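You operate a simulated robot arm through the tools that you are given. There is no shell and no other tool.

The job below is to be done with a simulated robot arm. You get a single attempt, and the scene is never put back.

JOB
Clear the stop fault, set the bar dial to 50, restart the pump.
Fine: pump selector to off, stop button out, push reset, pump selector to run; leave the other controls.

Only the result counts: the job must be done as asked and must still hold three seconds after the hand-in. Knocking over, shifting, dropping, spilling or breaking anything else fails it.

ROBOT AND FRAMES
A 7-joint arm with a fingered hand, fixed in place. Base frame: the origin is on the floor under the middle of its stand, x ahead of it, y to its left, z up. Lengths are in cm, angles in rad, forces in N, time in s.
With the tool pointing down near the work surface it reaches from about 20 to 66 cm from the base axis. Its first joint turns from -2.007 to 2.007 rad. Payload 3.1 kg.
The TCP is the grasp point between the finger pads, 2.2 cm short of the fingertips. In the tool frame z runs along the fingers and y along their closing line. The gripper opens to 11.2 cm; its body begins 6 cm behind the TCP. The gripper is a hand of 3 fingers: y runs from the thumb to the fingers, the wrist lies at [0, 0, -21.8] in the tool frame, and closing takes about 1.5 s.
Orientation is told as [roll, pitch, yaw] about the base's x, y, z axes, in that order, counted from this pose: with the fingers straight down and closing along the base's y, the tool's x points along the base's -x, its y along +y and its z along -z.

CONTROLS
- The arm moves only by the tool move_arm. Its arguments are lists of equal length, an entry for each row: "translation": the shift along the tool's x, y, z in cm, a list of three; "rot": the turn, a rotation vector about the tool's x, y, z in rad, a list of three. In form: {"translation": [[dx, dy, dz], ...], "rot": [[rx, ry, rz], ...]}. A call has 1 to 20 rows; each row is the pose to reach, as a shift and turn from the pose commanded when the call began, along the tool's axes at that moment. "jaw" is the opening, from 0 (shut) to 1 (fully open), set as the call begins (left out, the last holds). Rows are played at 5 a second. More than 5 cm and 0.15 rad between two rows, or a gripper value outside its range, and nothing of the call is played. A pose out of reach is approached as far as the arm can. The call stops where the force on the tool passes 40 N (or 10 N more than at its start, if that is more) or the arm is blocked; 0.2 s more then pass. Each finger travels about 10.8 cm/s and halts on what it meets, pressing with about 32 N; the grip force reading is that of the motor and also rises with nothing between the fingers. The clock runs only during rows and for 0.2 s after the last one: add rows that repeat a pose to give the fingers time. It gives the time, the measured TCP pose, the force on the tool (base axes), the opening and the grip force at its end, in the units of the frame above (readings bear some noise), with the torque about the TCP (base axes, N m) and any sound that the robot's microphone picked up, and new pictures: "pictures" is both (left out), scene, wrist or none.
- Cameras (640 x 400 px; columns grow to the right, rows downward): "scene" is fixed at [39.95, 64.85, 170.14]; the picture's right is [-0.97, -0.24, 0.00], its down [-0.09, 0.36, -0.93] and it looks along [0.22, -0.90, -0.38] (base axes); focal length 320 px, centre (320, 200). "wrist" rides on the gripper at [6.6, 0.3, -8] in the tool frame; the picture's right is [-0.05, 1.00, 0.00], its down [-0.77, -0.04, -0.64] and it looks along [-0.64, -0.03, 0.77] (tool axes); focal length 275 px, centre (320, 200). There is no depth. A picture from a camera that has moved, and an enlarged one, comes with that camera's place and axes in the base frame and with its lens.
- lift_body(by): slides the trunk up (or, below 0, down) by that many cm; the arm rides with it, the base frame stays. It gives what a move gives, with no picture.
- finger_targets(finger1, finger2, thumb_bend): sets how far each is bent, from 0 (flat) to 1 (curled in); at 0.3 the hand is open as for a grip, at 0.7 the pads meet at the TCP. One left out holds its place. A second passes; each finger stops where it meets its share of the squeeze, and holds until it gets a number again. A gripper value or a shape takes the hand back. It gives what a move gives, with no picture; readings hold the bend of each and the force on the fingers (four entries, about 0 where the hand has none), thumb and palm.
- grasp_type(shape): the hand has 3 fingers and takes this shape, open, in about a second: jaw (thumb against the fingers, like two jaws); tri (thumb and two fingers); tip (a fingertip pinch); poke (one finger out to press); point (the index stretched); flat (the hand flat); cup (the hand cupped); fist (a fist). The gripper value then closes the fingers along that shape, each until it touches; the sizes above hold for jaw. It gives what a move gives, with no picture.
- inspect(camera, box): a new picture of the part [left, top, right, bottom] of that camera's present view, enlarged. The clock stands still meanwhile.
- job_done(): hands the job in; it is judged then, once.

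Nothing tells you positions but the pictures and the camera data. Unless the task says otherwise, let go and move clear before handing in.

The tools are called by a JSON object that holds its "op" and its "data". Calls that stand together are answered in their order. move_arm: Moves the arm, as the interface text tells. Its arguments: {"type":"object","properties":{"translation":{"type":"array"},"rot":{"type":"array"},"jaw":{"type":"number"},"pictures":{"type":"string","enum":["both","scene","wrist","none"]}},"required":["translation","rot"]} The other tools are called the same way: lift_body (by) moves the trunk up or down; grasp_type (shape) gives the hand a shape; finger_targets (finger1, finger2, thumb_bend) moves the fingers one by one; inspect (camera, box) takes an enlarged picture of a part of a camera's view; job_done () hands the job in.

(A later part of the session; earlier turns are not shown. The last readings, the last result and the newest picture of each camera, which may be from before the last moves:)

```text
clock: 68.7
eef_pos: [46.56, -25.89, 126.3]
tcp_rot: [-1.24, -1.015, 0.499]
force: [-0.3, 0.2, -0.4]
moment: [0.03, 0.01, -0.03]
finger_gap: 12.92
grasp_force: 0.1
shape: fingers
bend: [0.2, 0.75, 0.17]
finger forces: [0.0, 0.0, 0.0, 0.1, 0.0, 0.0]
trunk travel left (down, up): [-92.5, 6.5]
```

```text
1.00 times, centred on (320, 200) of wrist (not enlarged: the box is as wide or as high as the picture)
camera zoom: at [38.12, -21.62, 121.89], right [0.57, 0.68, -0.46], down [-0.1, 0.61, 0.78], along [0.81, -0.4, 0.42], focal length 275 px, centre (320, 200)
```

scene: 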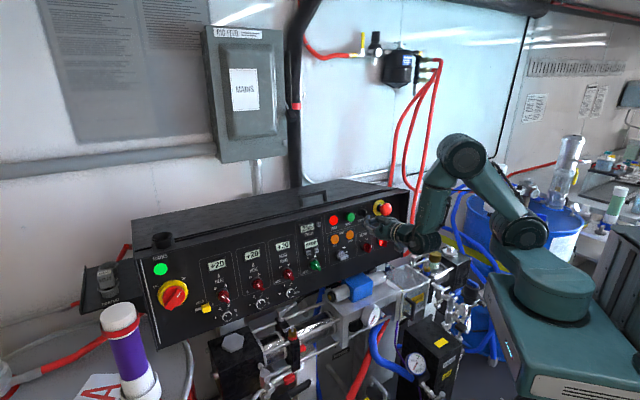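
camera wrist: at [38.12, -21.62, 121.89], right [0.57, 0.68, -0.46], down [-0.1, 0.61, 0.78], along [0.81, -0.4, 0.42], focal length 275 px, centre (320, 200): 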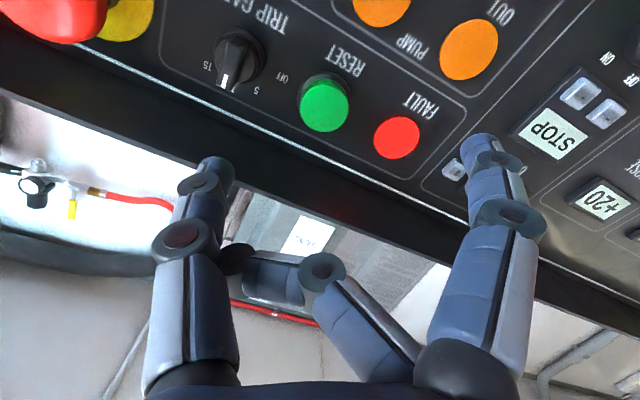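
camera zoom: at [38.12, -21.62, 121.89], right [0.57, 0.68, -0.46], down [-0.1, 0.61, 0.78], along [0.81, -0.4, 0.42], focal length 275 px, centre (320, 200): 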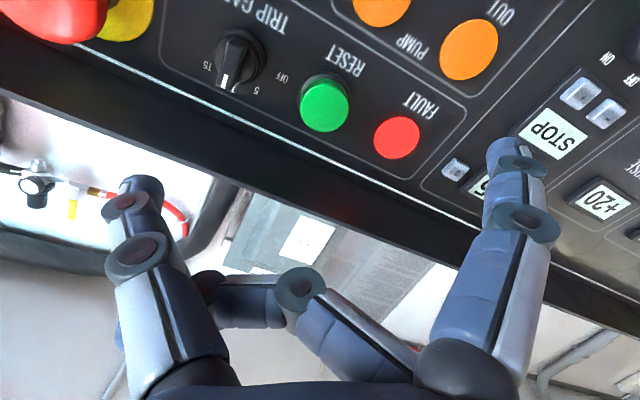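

Finger 2 is hooked round the thumb. I curl both back as in the "point" shape, then open finger 2 first and the thumb last.

{"op": "finger_targets", "data": {"finger1": 0.2, "finger2": 1.0, "thumb_bend": 0.93}}

{"op": "finger_targets", "data": {"finger1": 0.2, "finger2": 1.0, "thumb_bend": 1.0}}

{"op": "finger_targets", "data": {"finger2": 0.3}}

{"op": "inspect", "data": {"camera": "wrist", "box": [0, 0, 640, 400]}}

```text
clock: 69.7
eef_pos: [46.65, -25.9, 126.3]
tcp_rot: [-1.242, -1.018, 0.5]
force: [0.3, 0.9, -0.3]
moment: [-0.05, 0.03, -0.01]
finger_gap: 4.08
grasp_force: 0.1
shape: fingers
bend: [0.2, 0.98, 0.93]
finger forces: [0.0, 0.0, 0.0, 0.0, 0.0, 0.0]
trunk travel left (down, up): [-92.5, 6.5]
```

```text
clock: 70.7
eef_pos: [46.53, -25.78, 126.32]
tcp_rot: [-1.241, -1.016, 0.499]
force: [0.1, 0.3, 0.3]
moment: [-0.01, 0.0, -0.02]
finger_gap: 4.14
grasp_force: 0.1
shape: fingers
bend: [0.2, 0.99, 0.98]
finger forces: [0.1, 0.0, 0.0, 0.0, 0.0, 0.0]
trunk travel left (down, up): [-92.5, 6.5]
```

```text
clock: 71.7
eef_pos: [46.57, -25.93, 126.38]
tcp_rot: [-1.24, -1.017, 0.498]
force: [0.1, -0.4, -0.8]
moment: [-0.01, 0.0, -0.02]
finger_gap: 4.2
grasp_force: 0.0
shape: fingers
bend: [0.2, 0.96, 0.97]
finger forces: [0.0, 0.1, 0.0, 0.0, 0.0, 0.0]
trunk travel left (down, up): [-92.5, 6.5]
```

```text
1.00 times, centred on (320, 200) of wrist (not enlarged: the box is as wide or as high as the picture)
camera zoom: at [38.12, -21.62, 121.89], right [0.57, 0.68, -0.46], down [-0.1, 0.61, 0.78], along [0.81, -0.4, 0.42], focal length 275 px, centre (320, 200)
```

zoom: 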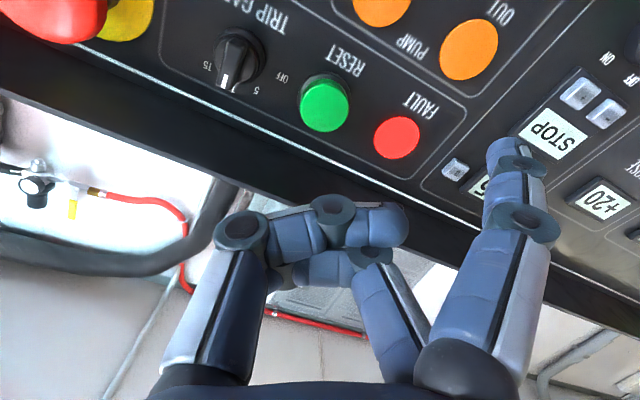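

{"op": "finger_targets", "data": {"finger2": 1.0}}

{"op": "finger_targets", "data": {"finger2": 1.0, "thumb_bend": 0.0}}

{"op": "inspect", "data": {"camera": "wrist", "box": [0, 0, 640, 400]}}

```text
clock: 72.7
eef_pos: [46.65, -25.75, 126.49]
tcp_rot: [-1.241, -1.016, 0.5]
force: [0.1, -0.7, 0.9]
moment: [0.0, -0.01, 0.0]
finger_gap: 4.12
grasp_force: 0.1
shape: fingers
bend: [0.2, 0.99, 0.99]
finger forces: [0.1, 0.1, 0.0, 0.0, 0.1, 0.0]
trunk travel left (down, up): [-92.5, 6.5]
```

```text
clock: 73.7
eef_pos: [46.61, -25.86, 126.21]
tcp_rot: [-1.241, -1.016, 0.497]
force: [0.1, 0.3, 0.1]
moment: [0.0, 0.01, -0.01]
finger_gap: 12.26
grasp_force: 0.1
shape: fingers
bend: [0.2, 0.84, 0.18]
finger forces: [0.0, 0.0, 0.0, 0.0, 0.1, 0.1]
trunk travel left (down, up): [-92.5, 6.5]
```

```text
1.00 times, centred on (320, 200) of wrist (not enlarged: the box is as wide or as high as the picture)
camera zoom: at [38.12, -21.62, 121.89], right [0.57, 0.68, -0.46], down [-0.1, 0.61, 0.78], along [0.81, -0.4, 0.42], focal length 275 px, centre (320, 200)
```

zoom: 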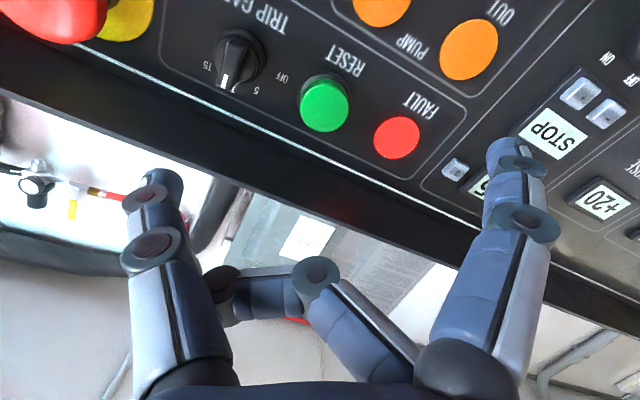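

Finger 2's tip is still caught beside the thumb. I try the "tri" shape, which should spread the fingers sideways and free it.

{"op": "grasp_type", "data": {"shape": "tri"}}

{"op": "inspect", "data": {"camera": "wrist", "box": [0, 0, 640, 400]}}

```text
clock: 74.6
eef_pos: [46.52, -25.9, 126.41]
tcp_rot: [-1.241, -1.015, 0.499]
force: [-0.1, 0.2, -0.4]
moment: [0.0, 0.01, 0.0]
finger_gap: 8.02
grasp_force: 0.1
shape: tri
bend: [0.3, 0.77, 0.3]
finger forces: [0.0, 0.0, 0.0, 0.0, 0.1, 0.0]
trunk travel left (down, up): [-92.5, 6.5]
```

```text
1.00 times, centred on (320, 200) of wrist (not enlarged: the box is as wide or as high as the picture)
camera zoom: at [38.12, -21.62, 121.89], right [0.57, 0.68, -0.46], down [-0.1, 0.61, 0.78], along [0.81, -0.4, 0.42], focal length 275 px, centre (320, 200)
```

zoom: 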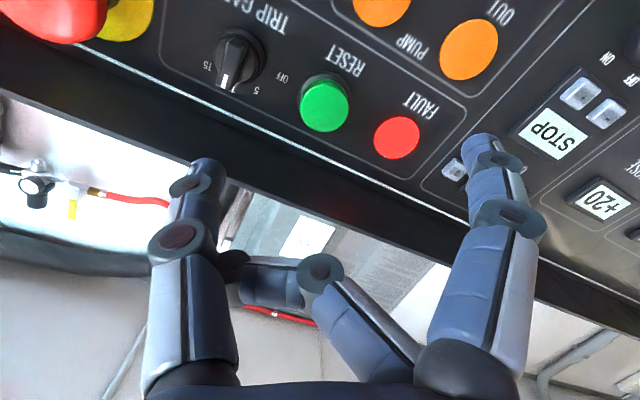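

{"op": "finger_targets", "data": {"finger1": 0.1, "finger2": 1.0, "thumb_bend": 0.9}}

{"op": "inspect", "data": {"camera": "wrist", "box": [140, 160, 440, 400]}}

{"op": "finger_targets", "data": {"finger2": 1.0, "thumb_bend": 0.7}}

{"op": "inspect", "data": {"camera": "wrist", "box": [140, 160, 440, 400]}}

{"op": "finger_targets", "data": {"finger2": 1.0, "thumb_bend": 0.5}}

{"op": "inspect", "data": {"camera": "wrist", "box": [140, 160, 440, 400]}}

```text
clock: 75.6
eef_pos: [46.55, -25.86, 126.27]
tcp_rot: [-1.241, -1.016, 0.501]
force: [-0.4, -0.4, 0.0]
moment: [0.01, 0.03, 0.01]
finger_gap: 4.71
grasp_force: 0.0
shape: fingers
bend: [0.1, 0.97, 0.9]
finger forces: [0.0, 0.1, 0.1, 0.0, 0.0, 0.1]
trunk travel left (down, up): [-92.5, 6.5]
```

```text
1.67 times, centred on (290, 280) of wrist
camera zoom: at [38.12, -21.62, 121.89], right [0.57, 0.68, -0.46], down [-0.1, 0.61, 0.78], along [0.81, -0.4, 0.42], focal length 459 px, centre (370, 67)
```

zoom: 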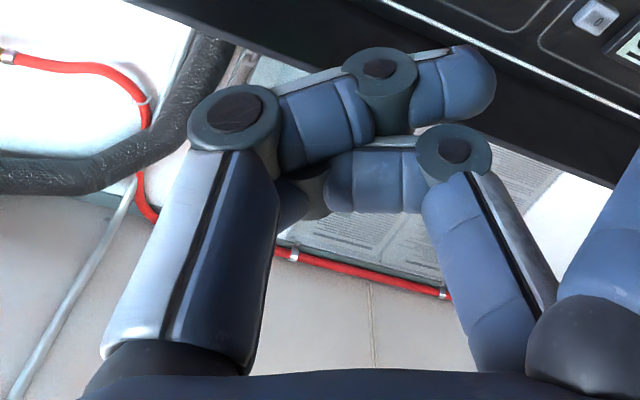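

```text
clock: 76.6
eef_pos: [46.43, -25.86, 126.31]
tcp_rot: [-1.241, -1.016, 0.498]
force: [-0.3, -0.3, 0.0]
moment: [0.02, -0.01, 0.0]
finger_gap: 5.96
grasp_force: 0.1
shape: fingers
bend: [0.1, 0.95, 0.7]
finger forces: [0.1, 0.1, 0.0, 0.0, 0.0, 0.0]
trunk travel left (down, up): [-92.5, 6.5]
```

```text
1.67 times, centred on (290, 280) of wrist
camera zoom: at [38.12, -21.62, 121.89], right [0.57, 0.68, -0.46], down [-0.1, 0.61, 0.78], along [0.81, -0.4, 0.42], focal length 459 px, centre (370, 67)
```

zoom: 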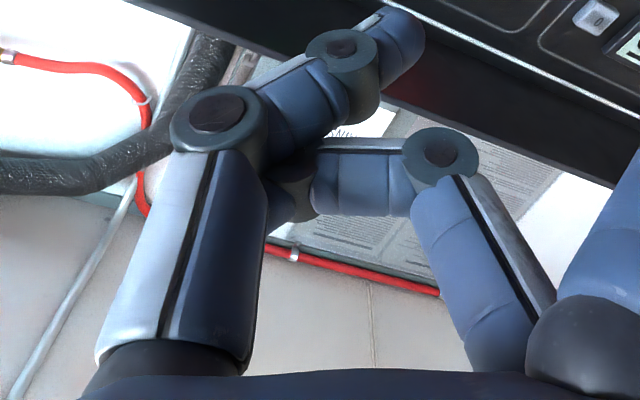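

```text
clock: 77.6
eef_pos: [46.49, -25.81, 126.31]
tcp_rot: [-1.24, -1.016, 0.499]
force: [0.1, 0.3, -0.1]
moment: [-0.01, 0.04, -0.01]
finger_gap: 8.41
grasp_force: 0.0
shape: fingers
bend: [0.1, 0.91, 0.5]
finger forces: [0.1, 0.1, 0.1, 0.0, 0.1, 0.0]
trunk travel left (down, up): [-92.5, 6.5]
```

```text
1.67 times, centred on (290, 280) of wrist
camera zoom: at [38.12, -21.62, 121.89], right [0.57, 0.68, -0.46], down [-0.1, 0.61, 0.78], along [0.81, -0.4, 0.42], focal length 459 px, centre (370, 67)
```

zoom: 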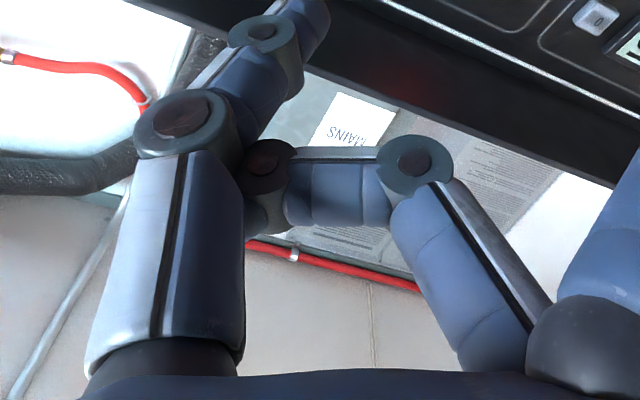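

{"op": "grasp_type", "data": {"shape": "flat"}}

{"op": "inspect", "data": {"camera": "wrist", "box": [0, 0, 640, 400]}}

```text
clock: 78.5
eef_pos: [46.47, -25.83, 126.36]
tcp_rot: [-1.24, -1.017, 0.498]
force: [0.0, 0.5, -0.7]
moment: [0.0, -0.01, 0.0]
finger_gap: 0.0
grasp_force: 0.0
shape: flat
bend: [0.09, 0.26, 0.18]
finger forces: [0.1, 0.0, 0.1, 0.0, 0.0, 0.1]
trunk travel left (down, up): [-92.5, 6.5]
```

```text
1.00 times, centred on (320, 200) of wrist (not enlarged: the box is as wide or as high as the picture)
camera zoom: at [38.12, -21.63, 121.89], right [0.57, 0.68, -0.46], down [-0.1, 0.61, 0.78], along [0.81, -0.4, 0.42], focal length 275 px, centre (320, 200)
```

zoom: 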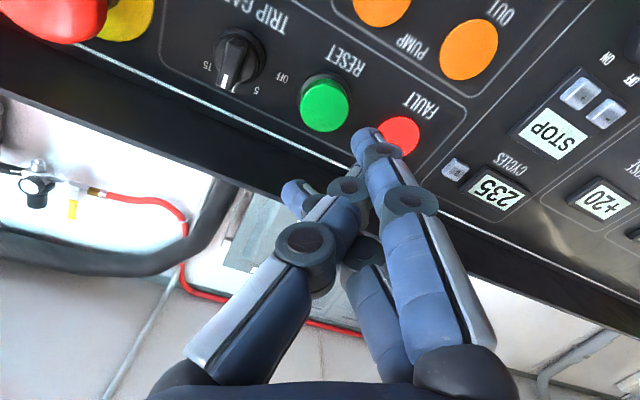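

The flat shape has straightened finger 2. Now back to the jaw, fully open.

{"op": "grasp_type", "data": {"shape": "jaw"}}

{"op": "inspect", "data": {"camera": "wrist", "box": [0, 0, 640, 400]}}

```text
clock: 79.4
eef_pos: [46.55, -25.72, 126.41]
tcp_rot: [-1.242, -1.015, 0.499]
force: [0.4, 0.6, -0.4]
moment: [-0.02, -0.03, -0.03]
finger_gap: 11.19
grasp_force: 0.1
shape: jaw
bend: [0.3, 0.3, 0.3]
finger forces: [0.1, 0.1, 0.0, 0.0, 0.0, 0.0]
trunk travel left (down, up): [-92.5, 6.5]
```

```text
1.00 times, centred on (320, 200) of wrist (not enlarged: the box is as wide or as high as the picture)
camera zoom: at [38.12, -21.62, 121.89], right [0.57, 0.68, -0.46], down [-0.1, 0.61, 0.78], along [0.81, -0.4, 0.42], focal length 275 px, centre (320, 200)
```

zoom: 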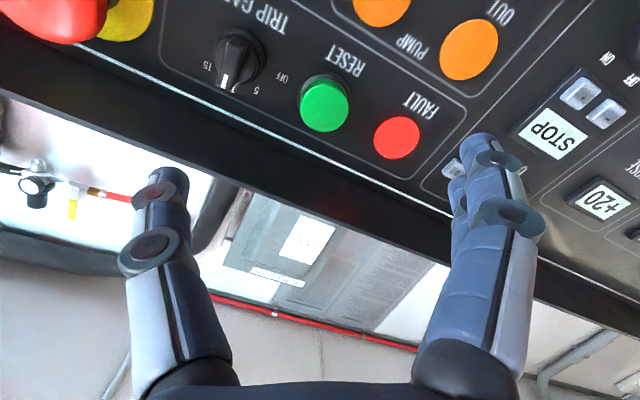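

Untangled. Now the jaw at a ~2 cm gap for pressing.

{"op": "move_arm", "data": {"translation": [[0, 0, 0], [0, 0, 0], [0, 0, 0], [0, 0, 0], [0, 0, 0], [0, 0, 0], [0, 0, 0]], "rot": [[0, 0, 0], [0, 0, 0], [0, 0, 0], [0, 0, 0], [0, 0, 0], [0, 0, 0], [0, 0, 0]], "jaw": 0.2, "pictures": "wrist"}}

{"op": "inspect", "data": {"camera": "scene", "box": [330, 185, 430, 255]}}

```text
clock: 81.0
eef_pos: [46.61, -25.83, 126.36]
tcp_rot: [-1.242, -1.015, 0.499]
force: [0.0, 0.4, 0.1]
moment: [0.05, -0.02, -0.02]
finger_gap: 2.28
grasp_force: 0.0
shape: jaw
bend: [0.73, 0.73, 0.7]
finger forces: [0.0, 0.0, 0.0, 0.1, 0.1, 0.0]
trunk travel left (down, up): [-92.5, 6.5]
camera wrist: at [38.12, -21.62, 121.89], right [0.57, 0.68, -0.46], down [-0.1, 0.61, 0.78], along [0.81, -0.4, 0.42], focal length 275 px, centre (320, 200)
```

wrist: 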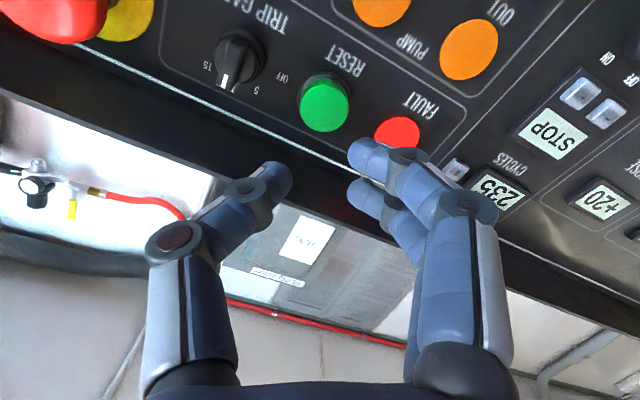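

```text
5.71 times, centred on (380, 220) of scene
camera zoom: at [39.95, 64.85, 170.14], right [-0.97, -0.24, 0.0], down [-0.09, 0.36, -0.93], along [0.22, -0.9, -0.38], focal length 1832 px, centre (-23, 86)
```

zoom: 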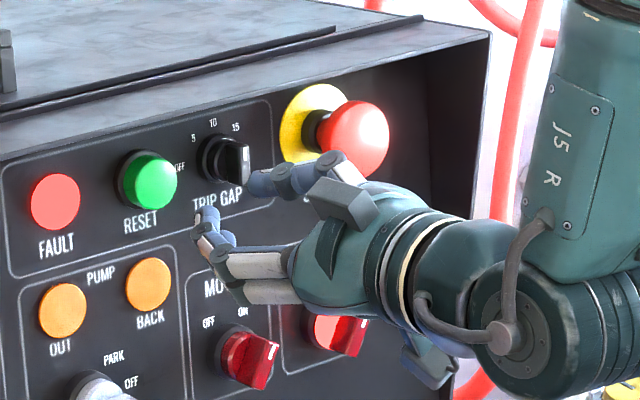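

{"op": "move_arm", "data": {"translation": [[0, 0, 0], [0, 0, 0], [0, 0, 0], [0, 0, 0]], "rot": [[0, 0, 0], [0, 0, 0], [0, 0, 0], [0, 0, 0]], "jaw": 0.07, "pictures": "wrist"}}

{"op": "inspect", "data": {"camera": "wrist", "box": [200, 60, 440, 240]}}

```text
clock: 82.0
eef_pos: [46.57, -25.82, 126.27]
tcp_rot: [-1.242, -1.017, 0.501]
force: [0.7, -0.6, -0.4]
moment: [-0.01, 0.02, -0.02]
finger_gap: 0.84
grasp_force: 0.1
shape: jaw
bend: [0.71, 0.71, 0.7]
finger forces: [0.0, 0.1, 0.1, 0.0, 0.0, 0.0]
trunk travel left (down, up): [-92.5, 6.5]
camera wrist: at [38.12, -21.62, 121.89], right [0.57, 0.68, -0.46], down [-0.1, 0.61, 0.78], along [0.81, -0.4, 0.42], focal length 275 px, centre (320, 200)
```

wrist: 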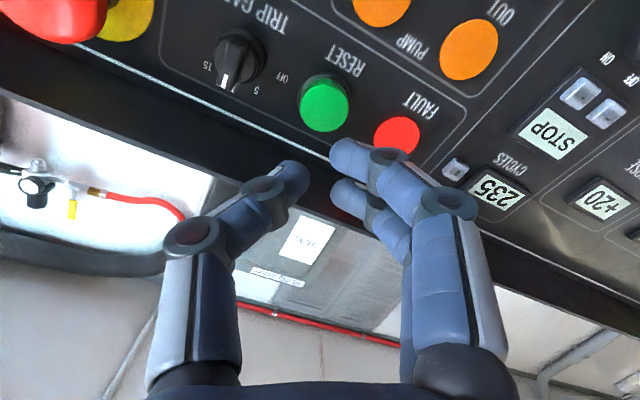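

```text
2.22 times, centred on (320, 150) of wrist
camera zoom: at [38.12, -21.62, 121.89], right [0.57, 0.68, -0.46], down [-0.1, 0.61, 0.78], along [0.81, -0.4, 0.42], focal length 612 px, centre (320, 311)
```

zoom: 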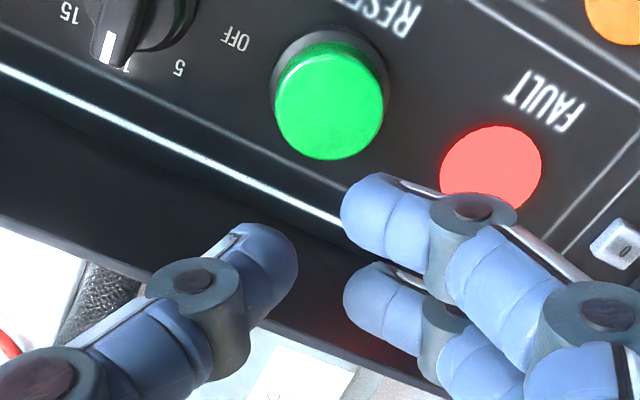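

The fingertips now form a neat triad that fits on the RESET button. I shift 2.7 mm left and advance to just before contact.

{"op": "move_arm", "data": {"translation": [[0, 0.27, 1.5], [0, 0.27, 3.0], [0, 0.27, 4.5], [0, 0.27, 6.0], [0, 0.27, 6.0]], "rot": [[0, 0, 0], [0, 0, 0], [0, 0, 0], [0, 0, 0], [0, 0, 0]], "pictures": "wrist"}}

{"op": "inspect", "data": {"camera": "scene", "box": [320, 190, 400, 245]}}

```text
clock: 83.2
eef_pos: [50.8, -29.83, 125.18]
tcp_rot: [-1.242, -1.019, 0.501]
force: [-0.1, -0.9, 0.6]
moment: [0.0, 0.04, 0.0]
finger_gap: 0.81
grasp_force: 0.0
shape: jaw
bend: [0.71, 0.71, 0.7]
finger forces: [0.0, 0.1, 0.1, 0.0, 0.0, 0.0]
trunk travel left (down, up): [-92.5, 6.5]
camera wrist: at [42.32, -25.55, 120.7], right [0.57, 0.68, -0.46], down [-0.11, 0.61, 0.78], along [0.81, -0.4, 0.42], focal length 275 px, centre (320, 200)
```

wrist: 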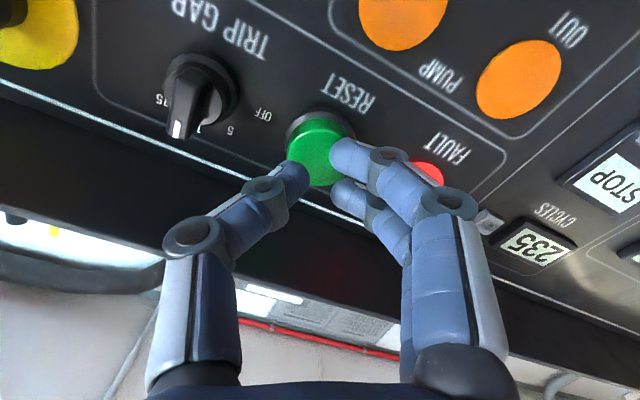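

```text
7.27 times, centred on (360, 218) of scene
camera zoom: at [39.95, 64.85, 170.14], right [-0.97, -0.24, 0.0], down [-0.09, 0.36, -0.93], along [0.22, -0.9, -0.38], focal length 2331 px, centre (29, 73)
```

zoom: 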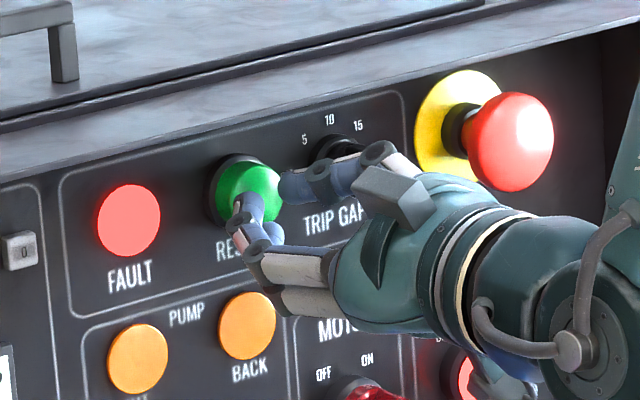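

Well centred on the button. I now press it slowly.

{"op": "move_arm", "data": {"translation": [[0, 0, 0.3], [0, 0, 0.6], [0, 0, 0.9], [0, 0, 1.1], [0, 0, 1.3], [0, 0, 1.5]], "rot": [[0, 0, 0], [0, 0, 0], [0, 0, 0], [0, 0, 0], [0, 0, 0], [0, 0, 0]], "pictures": "wrist"}}

{"op": "inspect", "data": {"camera": "scene", "box": [320, 190, 400, 245]}}

```text
clock: 84.6
eef_pos: [51.67, -30.67, 125.13]
tcp_rot: [-1.243, -1.016, 0.502]
force: [-9.2, 7.0, -0.7]
moment: [0.05, 0.08, 0.0]
finger_gap: 0.89
grasp_force: 0.1
shape: jaw
bend: [0.72, 0.72, 0.7]
finger forces: [3.5, 2.6, 0.0, 0.0, 4.6, 0.0]
trunk travel left (down, up): [-92.5, 6.5]
heard: click
camera wrist: at [43.23, -26.38, 120.51], right [0.57, 0.68, -0.46], down [-0.11, 0.62, 0.78], along [0.81, -0.4, 0.42], focal length 275 px, centre (320, 200)
```

wrist: 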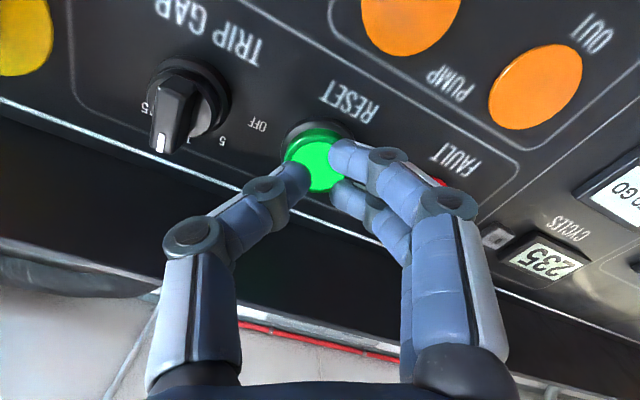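

```text
7.27 times, centred on (360, 218) of scene
camera zoom: at [39.95, 64.85, 170.14], right [-0.97, -0.24, 0.0], down [-0.09, 0.36, -0.93], along [0.22, -0.9, -0.38], focal length 2331 px, centre (29, 73)
```

zoom: 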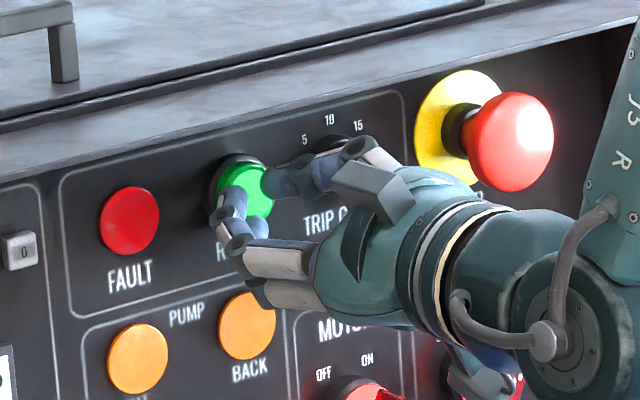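

A click was heard and the FAULT lamp went dark. I back off from the button.

{"op": "move_arm", "data": {"translation": [[0, 0, -1.5], [0, 0, -3.5], [0, 0, -6.0], [0, 0, -9.0], [0, 0, -11.0], [0, 0, -11.0]], "rot": [[0, 0, 0], [0, 0, 0], [0, 0, 0], [0, 0, 0], [0, 0, 0], [0, 0, 0]], "pictures": "none"}}

{"op": "inspect", "data": {"camera": "scene", "box": [290, 180, 420, 270]}}

```text
clock: 86.0
eef_pos: [44.27, -23.03, 126.66]
tcp_rot: [-1.24, -1.015, 0.499]
force: [1.6, -0.4, -0.7]
moment: [-0.03, 0.0, -0.01]
finger_gap: 0.78
grasp_force: 0.0
shape: jaw
bend: [0.71, 0.71, 0.7]
finger forces: [0.0, 0.0, 0.0, 0.1, 0.1, 0.0]
trunk travel left (down, up): [-92.5, 6.5]
```

```text
4.44 times, centred on (355, 225) of scene
camera zoom: at [39.95, 64.85, 170.14], right [-0.97, -0.24, 0.0], down [-0.09, 0.36, -0.93], along [0.22, -0.9, -0.38], focal length 1425 px, centre (164, 89)
```

zoom: 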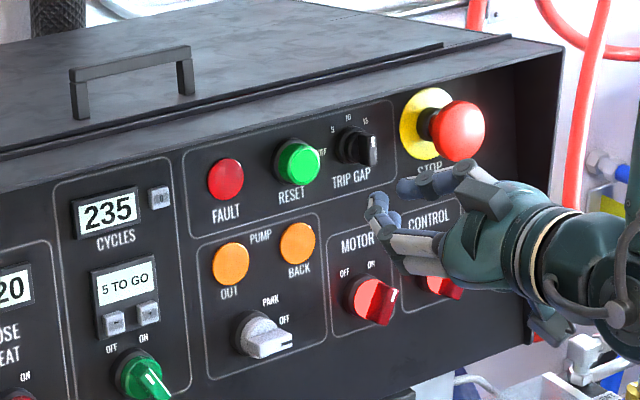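

The fault is cleared (FAULT dark, display "5 TO GO"), STOP is out and the PUMP is at OFF. Next is the BAR dial on the right side: I move the hand to the right-front of the box, jaw half open.

{"op": "move_arm", "data": {"translation": [[2.2, -2.9, -0.4], [4.3, -5.8, -0.8], [6.5, -8.6, -1.2], [8.7, -11.5, -1.6], [10.8, -14.4, -2.0], [10.8, -14.4, -2.0]], "rot": [[0, 0, 0], [0, 0, 0], [0, 0, 0], [0, 0, 0], [0, 0, 0], [0, 0, 0]], "jaw": 0.5, "pictures": "none"}}

{"op": "move_arm", "data": {"translation": [[1.6, -0.9, 0.9], [3.2, -1.7, 1.8], [4.9, -2.6, 2.7], [6.5, -3.4, 3.5], [8.1, -4.3, 4.4], [9.7, -5.1, 5.3], [11.3, -6.0, 6.2], [13.0, -6.8, 7.1], [14.6, -7.7, 8.0], [16.2, -8.5, 8.9], [16.2, -8.5, 8.9]], "rot": [[-0.04, -0.051, -0.098], [-0.08, -0.102, -0.196], [-0.119, -0.152, -0.294], [-0.159, -0.203, -0.392], [-0.199, -0.254, -0.49], [-0.239, -0.305, -0.588], [-0.278, -0.356, -0.685], [-0.318, -0.407, -0.783], [-0.358, -0.457, -0.881], [-0.398, -0.508, -0.979], [-0.398, -0.508, -0.979]], "pictures": "both"}}

```text
clock: 87.4
eef_pos: [32.77, -35.11, 124.08]
tcp_rot: [-1.245, -1.016, 0.502]
force: [-0.3, 0.4, -1.3]
moment: [-0.01, -0.05, 0.02]
finger_gap: 5.56
grasp_force: 0.0
shape: jaw
bend: [0.73, 0.73, 0.7]
finger forces: [0.0, 0.0, 0.1, 0.0, 0.0, 0.1]
out of reach, approached as far as the arm can: row 4, 5, 6
trunk travel left (down, up): [-92.5, 6.5]
```

```text
clock: 89.8
eef_pos: [34.84, -18.68, 112.87]
tcp_rot: [-1.358, -0.14, 1.29]
force: [-0.2, -0.2, -1.1]
moment: [0.01, -0.02, -0.01]
finger_gap: 5.56
grasp_force: 0.0
shape: jaw
bend: [0.73, 0.73, 0.7]
finger forces: [0.0, 0.0, 0.0, 0.1, 0.0, 0.0]
out of reach, approached as far as the arm can: row 1, 2, 3, 4, 5, 6, 7, 8, 9, 10, 11
trunk travel left (down, up): [-92.5, 6.5]
camera wrist: at [25.5, -22.9, 113.37], right [-0.15, 0.23, -0.96], down [-0.38, 0.88, 0.28], along [0.91, 0.41, -0.04], focal length 275 px, centre (320, 200)
```

scene: 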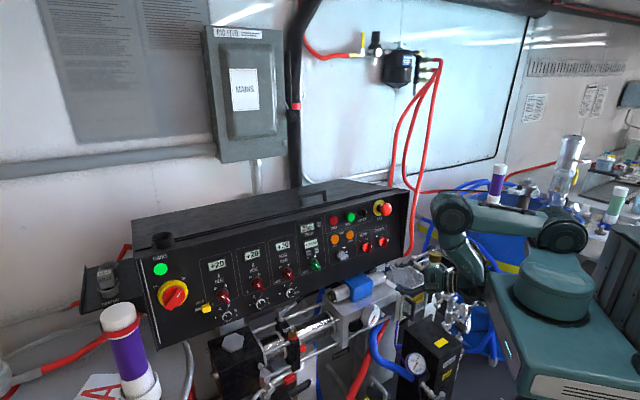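
wrist: 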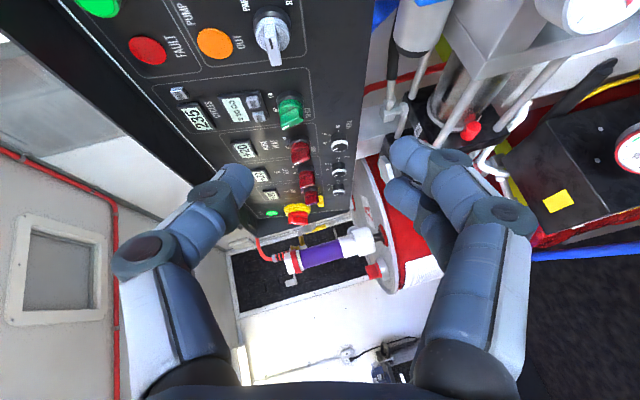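

The wrist came too close to the robot's own base there (inner limit), but the orientation is nearly right. I now move outward to the right (–y), keeping this orientation.

{"op": "move_arm", "data": {"translation": [[4.2, 0, 0.2], [8.4, -0.1, 0.5], [12.6, -0.2, 0.7], [16.8, -0.2, 0.9], [16.8, -0.2, 0.9]], "rot": [[0, 0, 0], [0, 0, 0], [0, 0, 0], [0, 0, 0], [0, 0, 0]], "pictures": "both"}}

```text
clock: 91.0
eef_pos: [34.75, -18.75, 112.97]
tcp_rot: [-1.356, -0.141, 1.29]
force: [-0.3, -0.2, 0.3]
moment: [0.03, -0.03, 0.01]
finger_gap: 5.56
grasp_force: 0.0
shape: jaw
bend: [0.73, 0.73, 0.7]
finger forces: [0.0, 0.0, 0.0, 0.1, 0.0, 0.1]
out of reach, approached as far as the arm can: row 1, 2, 3, 4, 5
trunk travel left (down, up): [-92.5, 6.5]
camera wrist: at [25.35, -22.85, 113.28], right [-0.15, 0.24, -0.96], down [-0.38, 0.88, 0.28], along [0.91, 0.41, -0.05], focal length 275 px, centre (320, 200)
```

scene: 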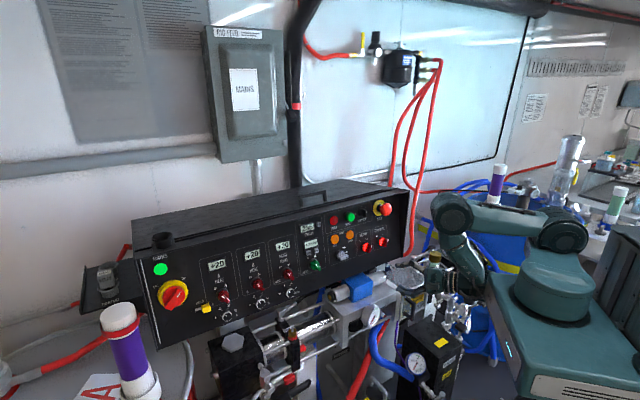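
wrist: 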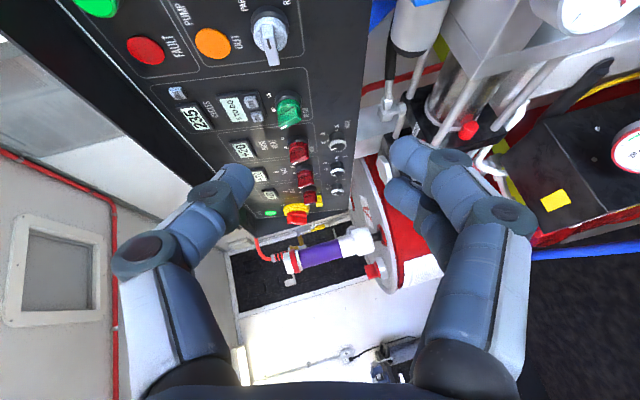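

Blocked in this configuration, so I go back to the previous good pose in front of RESET and choose another route.

{"op": "move_arm", "data": {"translation": [[0, -1.6, 0.7], [-0.1, -3.1, 1.4], [-0.1, -4.7, 2.1], [-0.2, -6.3, 2.9], [-0.2, -7.9, 3.6], [-0.3, -9.4, 4.3], [-0.3, -11.0, 5.0], [-0.4, -12.6, 5.7], [-0.4, -14.1, 6.4], [-0.4, -15.7, 7.2], [-0.4, -15.7, 7.2]], "rot": [[0.034, 0.043, 0.098], [0.068, 0.087, 0.195], [0.102, 0.13, 0.293], [0.136, 0.173, 0.391], [0.17, 0.217, 0.488], [0.204, 0.26, 0.586], [0.238, 0.303, 0.684], [0.272, 0.346, 0.781], [0.306, 0.39, 0.879], [0.34, 0.433, 0.977], [0.34, 0.433, 0.977]], "pictures": "scene"}}

```text
clock: 91.8
eef_pos: [32.68, -25.49, 115.72]
tcp_rot: [-1.371, -0.375, 0.897]
force: [1.1, -0.1, -0.3]
moment: [0.0, -0.06, -0.02]
finger_gap: 5.55
grasp_force: 0.1
shape: jaw
bend: [0.73, 0.73, 0.7]
finger forces: [0.0, 0.1, 0.0, 0.0, 0.0, 0.1]
trunk travel left (down, up): [-92.5, 6.5]
stopped in row 4: the arm was blocked; the commanded pose is now the measured one
```

scene: 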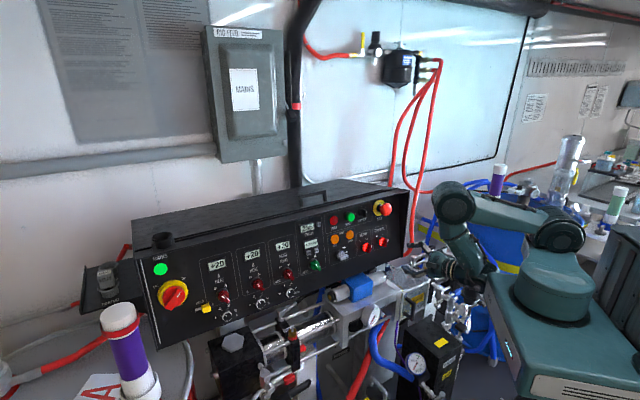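

{"op": "move_arm", "data": {"translation": [[-0.9, -3.1, 1.2], [-1.8, -6.3, 2.3], [-2.7, -9.5, 3.5], [-3.7, -12.6, 4.6], [-3.7, -12.6, 4.6]], "rot": [[0, 0, 0], [0, 0, 0], [0, 0, 0], [0, 0, 0], [0, 0, 0]], "pictures": "scene"}}

```text
clock: 93.0
eef_pos: [37.92, -29.93, 127.68]
tcp_rot: [-1.371, -0.375, 0.901]
force: [0.1, 0.2, 0.7]
moment: [-0.02, -0.02, -0.03]
finger_gap: 5.52
grasp_force: 0.0
shape: jaw
bend: [0.73, 0.73, 0.7]
finger forces: [0.1, 0.0, 0.0, 0.0, 0.1, 0.0]
out of reach, approached as far as the arm can: row 2
trunk travel left (down, up): [-92.5, 6.5]
```

scene: 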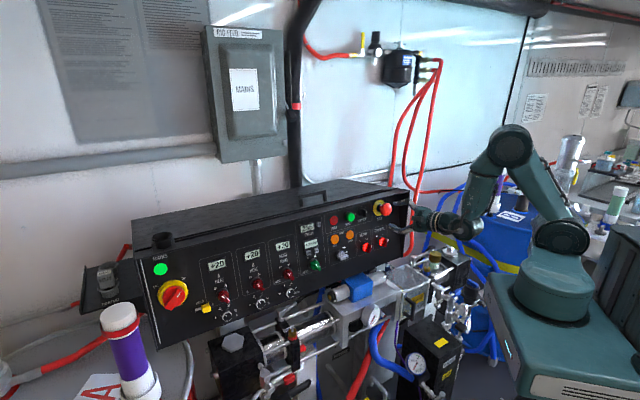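

Good, the arm is back in an elbow-up posture. I move sideways toward the right end of the box in smaller checks.

{"op": "move_arm", "data": {"translation": [[3.9, -0.3, -0.2], [7.7, -0.5, -0.3], [11.6, -0.8, -0.5], [15.4, -1.1, -0.6], [19.3, -1.3, -0.8], [19.3, -1.3, -0.8]], "rot": [[0, 0, 0], [0, 0, 0], [0, 0, 0], [0, 0, 0], [0, 0, 0], [0, 0, 0]], "pictures": "both"}}

```text
clock: 94.4
eef_pos: [35.82, -30.79, 124.07]
tcp_rot: [-1.371, -0.376, 0.894]
force: [0.2, -0.3, -0.4]
moment: [-0.02, 0.01, -0.01]
finger_gap: 5.56
grasp_force: 0.1
shape: jaw
bend: [0.73, 0.73, 0.7]
finger forces: [0.0, 0.0, 0.1, 0.0, 0.0, 0.1]
out of reach, approached as far as the arm can: row 1, 2, 3, 4, 5, 6
trunk travel left (down, up): [-92.5, 6.5]
camera wrist: at [25.63, -31.02, 122.8], right [0.1, 0.44, -0.89], down [-0.07, 0.9, 0.43], along [0.99, 0.02, 0.12], focal length 275 px, centre (320, 200)
```

scene: 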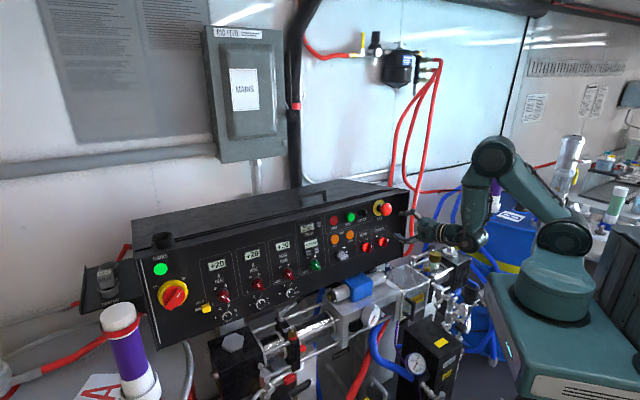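
wrist: 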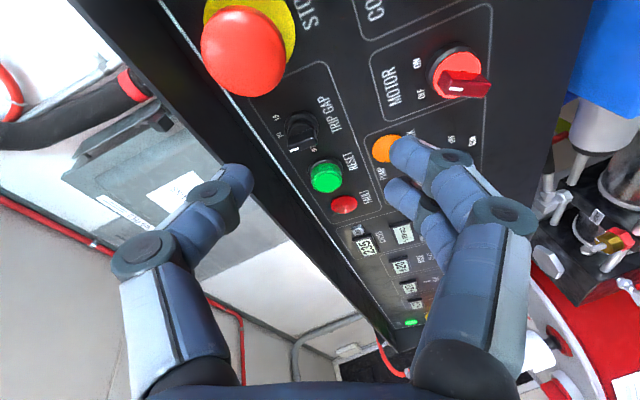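

This orientation gets stuck near the base. I first check where the controller thinks it is (no motion), then take a route with the wrist farther out.

{"op": "move_arm", "data": {"translation": [[0, 0, 0]], "rot": [[0, 0, 0]], "pictures": "none"}}

```text
clock: 94.8
eef_pos: [35.88, -30.93, 124.11]
tcp_rot: [-1.37, -0.375, 0.893]
force: [-0.9, -0.4, -0.7]
moment: [0.01, -0.03, 0.02]
finger_gap: 5.57
grasp_force: 0.0
shape: jaw
bend: [0.73, 0.73, 0.7]
finger forces: [0.0, 0.1, 0.1, 0.0, 0.0, 0.0]
trunk travel left (down, up): [-92.5, 6.5]
```

{"op": "move_arm", "data": {"translation": [[1.9, -1.0, -0.1], [3.9, -1.9, -0.1], [5.8, -2.9, -0.2], [7.8, -3.8, -0.2], [9.7, -4.8, -0.3], [11.7, -5.7, -0.4], [11.7, -5.7, -0.4]], "rot": [[-0.1, 0.018, -0.007], [-0.2, 0.036, -0.014], [-0.3, 0.053, -0.021], [-0.34, 0.059, -0.025], [-0.34, 0.059, -0.025], [-0.34, 0.059, -0.025], [-0.34, 0.059, -0.025]], "pictures": "scene"}}

```text
clock: 96.4
eef_pos: [35.61, -28.97, 127.85]
tcp_rot: [-1.012, -0.327, 0.848]
force: [-0.1, 0.1, 0.5]
moment: [-0.02, -0.01, 0.01]
finger_gap: 5.56
grasp_force: 0.0
shape: jaw
bend: [0.73, 0.73, 0.7]
finger forces: [0.0, 0.0, 0.0, 0.1, 0.0, 0.0]
out of reach, approached as far as the arm can: row 1, 2, 3, 4, 5, 6, 7
trunk travel left (down, up): [-92.5, 6.5]
```

scene: 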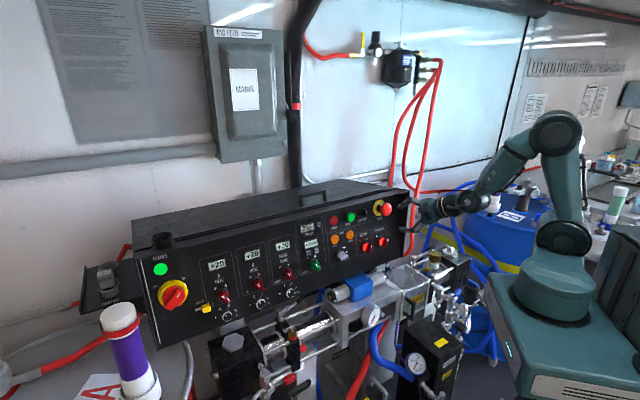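

The roll has to go the other way (camera on the box side, fingers above, thumb below). I roll the hand by +90° in free air first.

{"op": "move_arm", "data": {"translation": [[0, 0, 0], [0, 0, 0], [0, 0, 0], [0, 0, 0], [0, 0, 0], [0, 0, 0], [0, 0, 0], [0, 0, 0], [0, 0, 0], [0, 0, 0], [0, 0, 0], [0, 0, 0], [0, 0, 0]], "rot": [[0, 0, 0.13], [0, 0, 0.26], [0, 0, 0.39], [0, 0, 0.52], [0, 0, 0.65], [0, 0, 0.78], [0, 0, 0.91], [0, 0, 1.04], [0, 0, 1.17], [0, 0, 1.3], [0, 0, 1.43], [0, 0, 1.57], [0, 0, 1.57]], "pictures": "none"}}

```text
clock: 99.2
eef_pos: [35.3, -28.98, 127.99]
tcp_rot: [0.57, -0.933, -1.2]
force: [-0.6, 0.1, 0.7]
moment: [-0.02, -0.03, -0.01]
finger_gap: 5.59
grasp_force: 0.1
shape: jaw
bend: [0.73, 0.73, 0.7]
finger forces: [0.0, 0.0, 0.0, 0.0, 0.1, 0.1]
out of reach, approached as far as the arm can: row 7, 8, 10, 11, 12, 13
trunk travel left (down, up): [-92.5, 6.5]
```

{"op": "move_arm", "data": {"translation": [[-0.4, -2.6, 0.2], [-0.7, -5.2, 0.5], [-1.1, -7.9, 0.7], [-1.5, -10.5, 1.0], [-1.8, -13.1, 1.2], [-2.2, -15.7, 1.5], [-2.2, -15.7, 1.5]], "rot": [[-0.03, 0.006, 0.097], [-0.06, 0.012, 0.194], [-0.09, 0.018, 0.292], [-0.12, 0.025, 0.389], [-0.15, 0.031, 0.486], [-0.18, 0.037, 0.583], [-0.18, 0.037, 0.583]], "pictures": "both"}}

```text
clock: 100.8
eef_pos: [36.81, -25.46, 131.09]
tcp_rot: [1.049, -0.504, -1.716]
force: [0.6, 0.7, -0.7]
moment: [-0.01, -0.03, 0.01]
finger_gap: 5.58
grasp_force: 0.1
shape: jaw
bend: [0.73, 0.73, 0.7]
finger forces: [0.0, 0.0, 0.0, 0.1, 0.1, 0.0]
out of reach, approached as far as the arm can: row 1, 2, 3, 4, 5, 6, 7
trunk travel left (down, up): [-92.5, 6.5]
camera wrist: at [31.29, -16.69, 131.6], right [0.55, 0.3, 0.78], down [-0.64, -0.45, 0.62], along [0.54, -0.84, -0.05], focal length 275 px, centre (320, 200)
```

scene: 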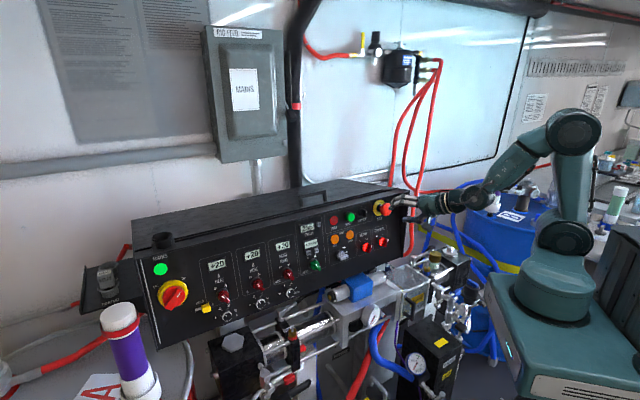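
wrist: 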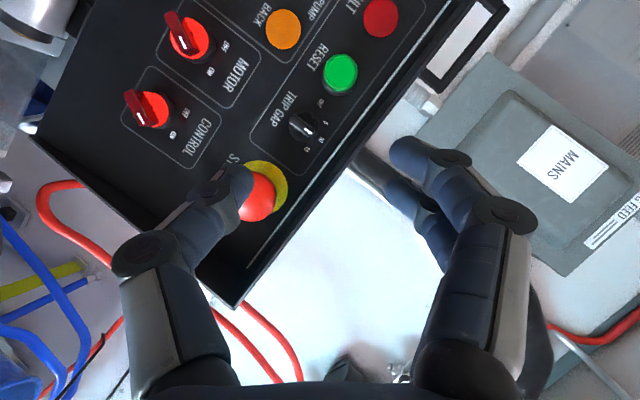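

The wrist keeps sitting at the inner limit near the base. I tilt the tool back down (which moves the wrist outward) and go up and right first.

{"op": "move_arm", "data": {"translation": [[-1.4, 0.2, -0.5], [-2.7, 0.3, -1.0], [-4.1, 0.5, -1.4], [-5.4, 0.7, -1.9], [-6.8, 0.8, -2.4], [-8.1, 1.0, -2.9], [-9.5, 1.2, -3.4], [-10.8, 1.3, -3.9], [-10.8, 1.3, -3.9]], "rot": [[0.09, 0.057, 0], [0.18, 0.115, 0], [0.27, 0.172, 0], [0.36, 0.23, 0], [0.451, 0.287, 0], [0.541, 0.344, 0], [0.631, 0.402, 0], [0.721, 0.459, 0], [0.721, 0.459, 0]], "pictures": "scene"}}

```text
clock: 102.8
eef_pos: [33.69, -32.21, 137.25]
tcp_rot: [0.295, -0.191, -1.447]
force: [0.5, -0.1, 0.1]
moment: [-0.01, 0.01, 0.05]
finger_gap: 5.56
grasp_force: 0.0
shape: jaw
bend: [0.73, 0.73, 0.7]
finger forces: [0.0, 0.0, 0.0, 0.0, 0.1, 0.1]
out of reach, approached as far as the arm can: row 3, 4, 5, 7, 8, 9
trunk travel left (down, up): [-92.5, 6.5]
```

scene: 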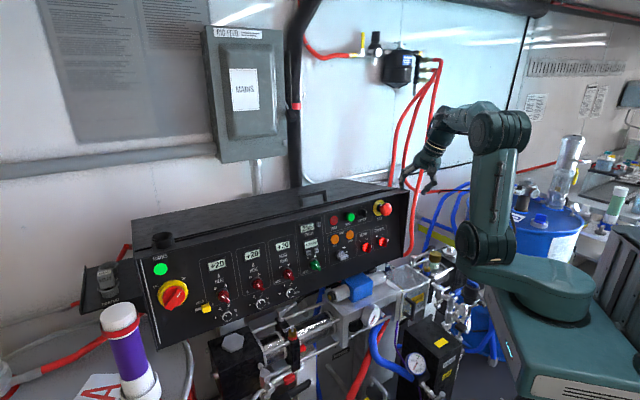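

Now the wrist is well out. I swing around the right corner to a pre-approach in front-right of the dial, tool slanting down toward it.

{"op": "move_arm", "data": {"translation": [[-1.2, -1.5, 1.8], [-2.5, -3.0, 3.5], [-3.7, -4.6, 5.3], [-4.9, -6.1, 7.1], [-6.2, -7.6, 8.8], [-7.4, -9.1, 10.6], [-7.4, -9.1, 10.6]], "rot": [[-0.051, 0.021, 0.06], [-0.102, 0.042, 0.12], [-0.153, 0.062, 0.18], [-0.204, 0.083, 0.24], [-0.255, 0.104, 0.301], [-0.306, 0.125, 0.361], [-0.306, 0.125, 0.361]], "pictures": "scene"}}

```text
clock: 104.4
eef_pos: [29.18, -42.47, 126.08]
tcp_rot: [0.621, 0.081, -1.715]
force: [0.0, 0.2, -0.5]
moment: [-0.04, 0.01, -0.01]
finger_gap: 5.57
grasp_force: 0.1
shape: jaw
bend: [0.73, 0.73, 0.7]
finger forces: [0.0, 0.0, 0.0, 0.1, 0.1, 0.0]
trunk travel left (down, up): [-92.5, 6.5]
```

scene: 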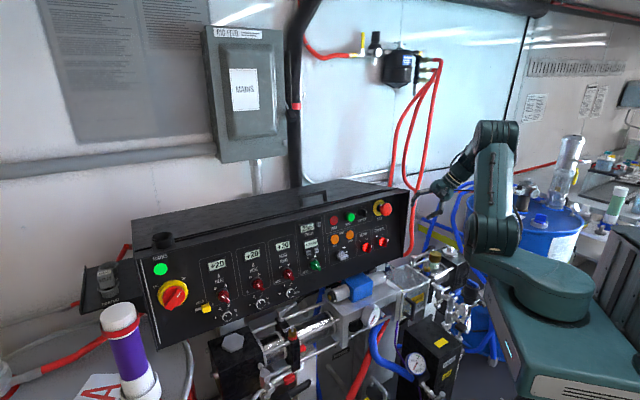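

{"op": "move_arm", "data": {"translation": [[-2.0, -1.4, 1.1], [-3.9, -2.7, 2.2], [-5.9, -4.1, 3.3], [-7.8, -5.4, 4.4], [-9.8, -6.8, 5.6], [-11.7, -8.2, 6.7], [-11.7, -8.2, 6.7]], "rot": [[-0.051, 0.021, 0.06], [-0.102, 0.042, 0.12], [-0.153, 0.062, 0.18], [-0.204, 0.083, 0.24], [-0.255, 0.104, 0.301], [-0.306, 0.125, 0.361], [-0.306, 0.125, 0.361]], "pictures": "both"}}

```text
clock: 106.0
eef_pos: [25.06, -52.93, 114.95]
tcp_rot: [0.885, 0.419, -1.901]
force: [0.2, 0.0, 0.3]
moment: [0.02, 0.02, 0.0]
finger_gap: 5.55
grasp_force: 0.1
shape: jaw
bend: [0.73, 0.73, 0.7]
finger forces: [0.1, 0.0, 0.0, 0.0, 0.1, 0.0]
trunk travel left (down, up): [-92.5, 6.5]
camera wrist: at [20.64, -47.27, 122.46], right [0.48, -0.54, 0.69], down [-0.76, -0.65, 0.03], along [0.43, -0.54, -0.73], focal length 275 px, centre (320, 200)
```

scene: 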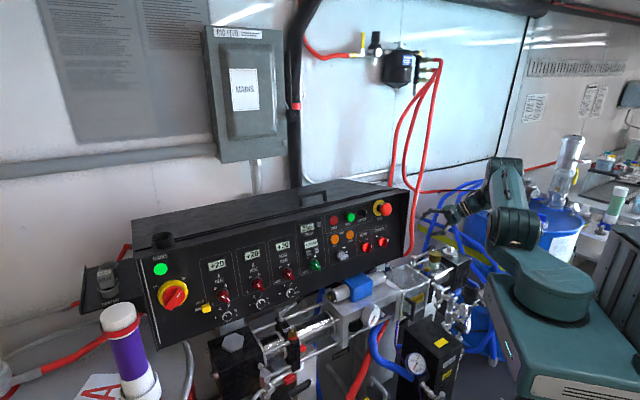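
wrist: 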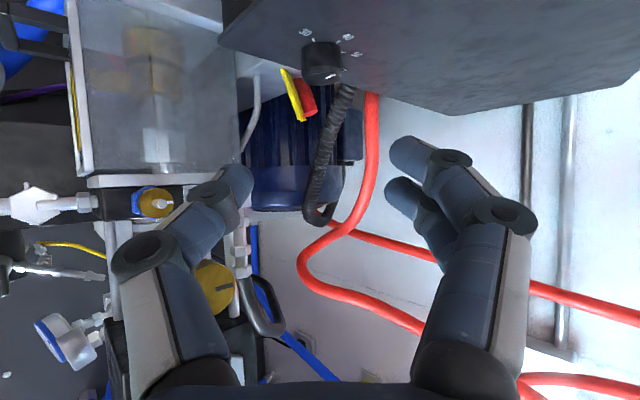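

The pre-approach pose is reached and the BAR dial is in view. I zoom in on it.

{"op": "inspect", "data": {"camera": "wrist", "box": [270, 20, 390, 100]}}

{"op": "inspect", "data": {"camera": "wrist", "box": [160, 0, 480, 240]}}

```text
5.00 times, centred on (330, 60) of wrist
camera zoom: at [20.64, -47.27, 122.46], right [0.48, -0.54, 0.69], down [-0.76, -0.65, 0.03], along [0.43, -0.54, -0.73], focal length 1376 px, centre (270, 900)
```

zoom: 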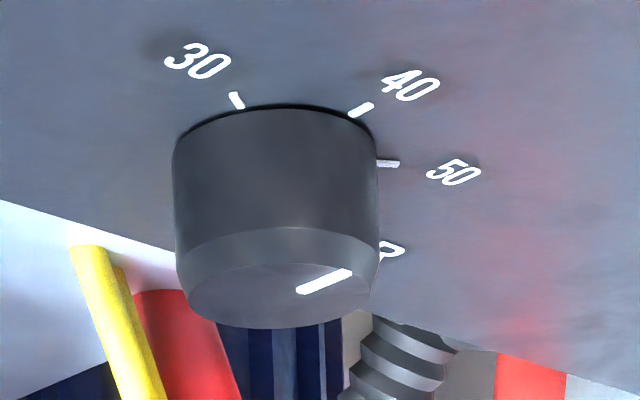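

```text
1.67 times, centred on (320, 120) of wrist
camera zoom: at [20.64, -47.27, 122.46], right [0.48, -0.54, 0.69], down [-0.76, -0.65, 0.03], along [0.43, -0.54, -0.73], focal length 459 px, centre (320, 333)
```

zoom: 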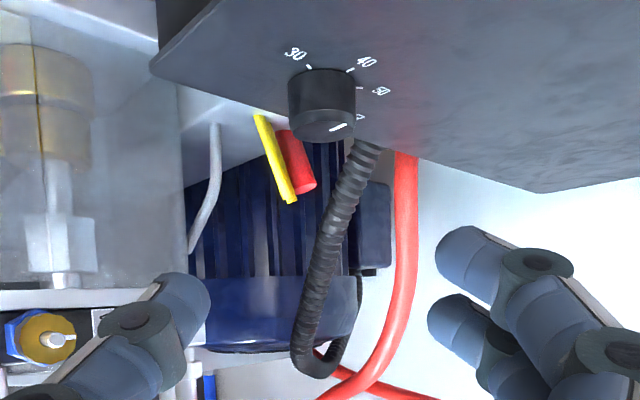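

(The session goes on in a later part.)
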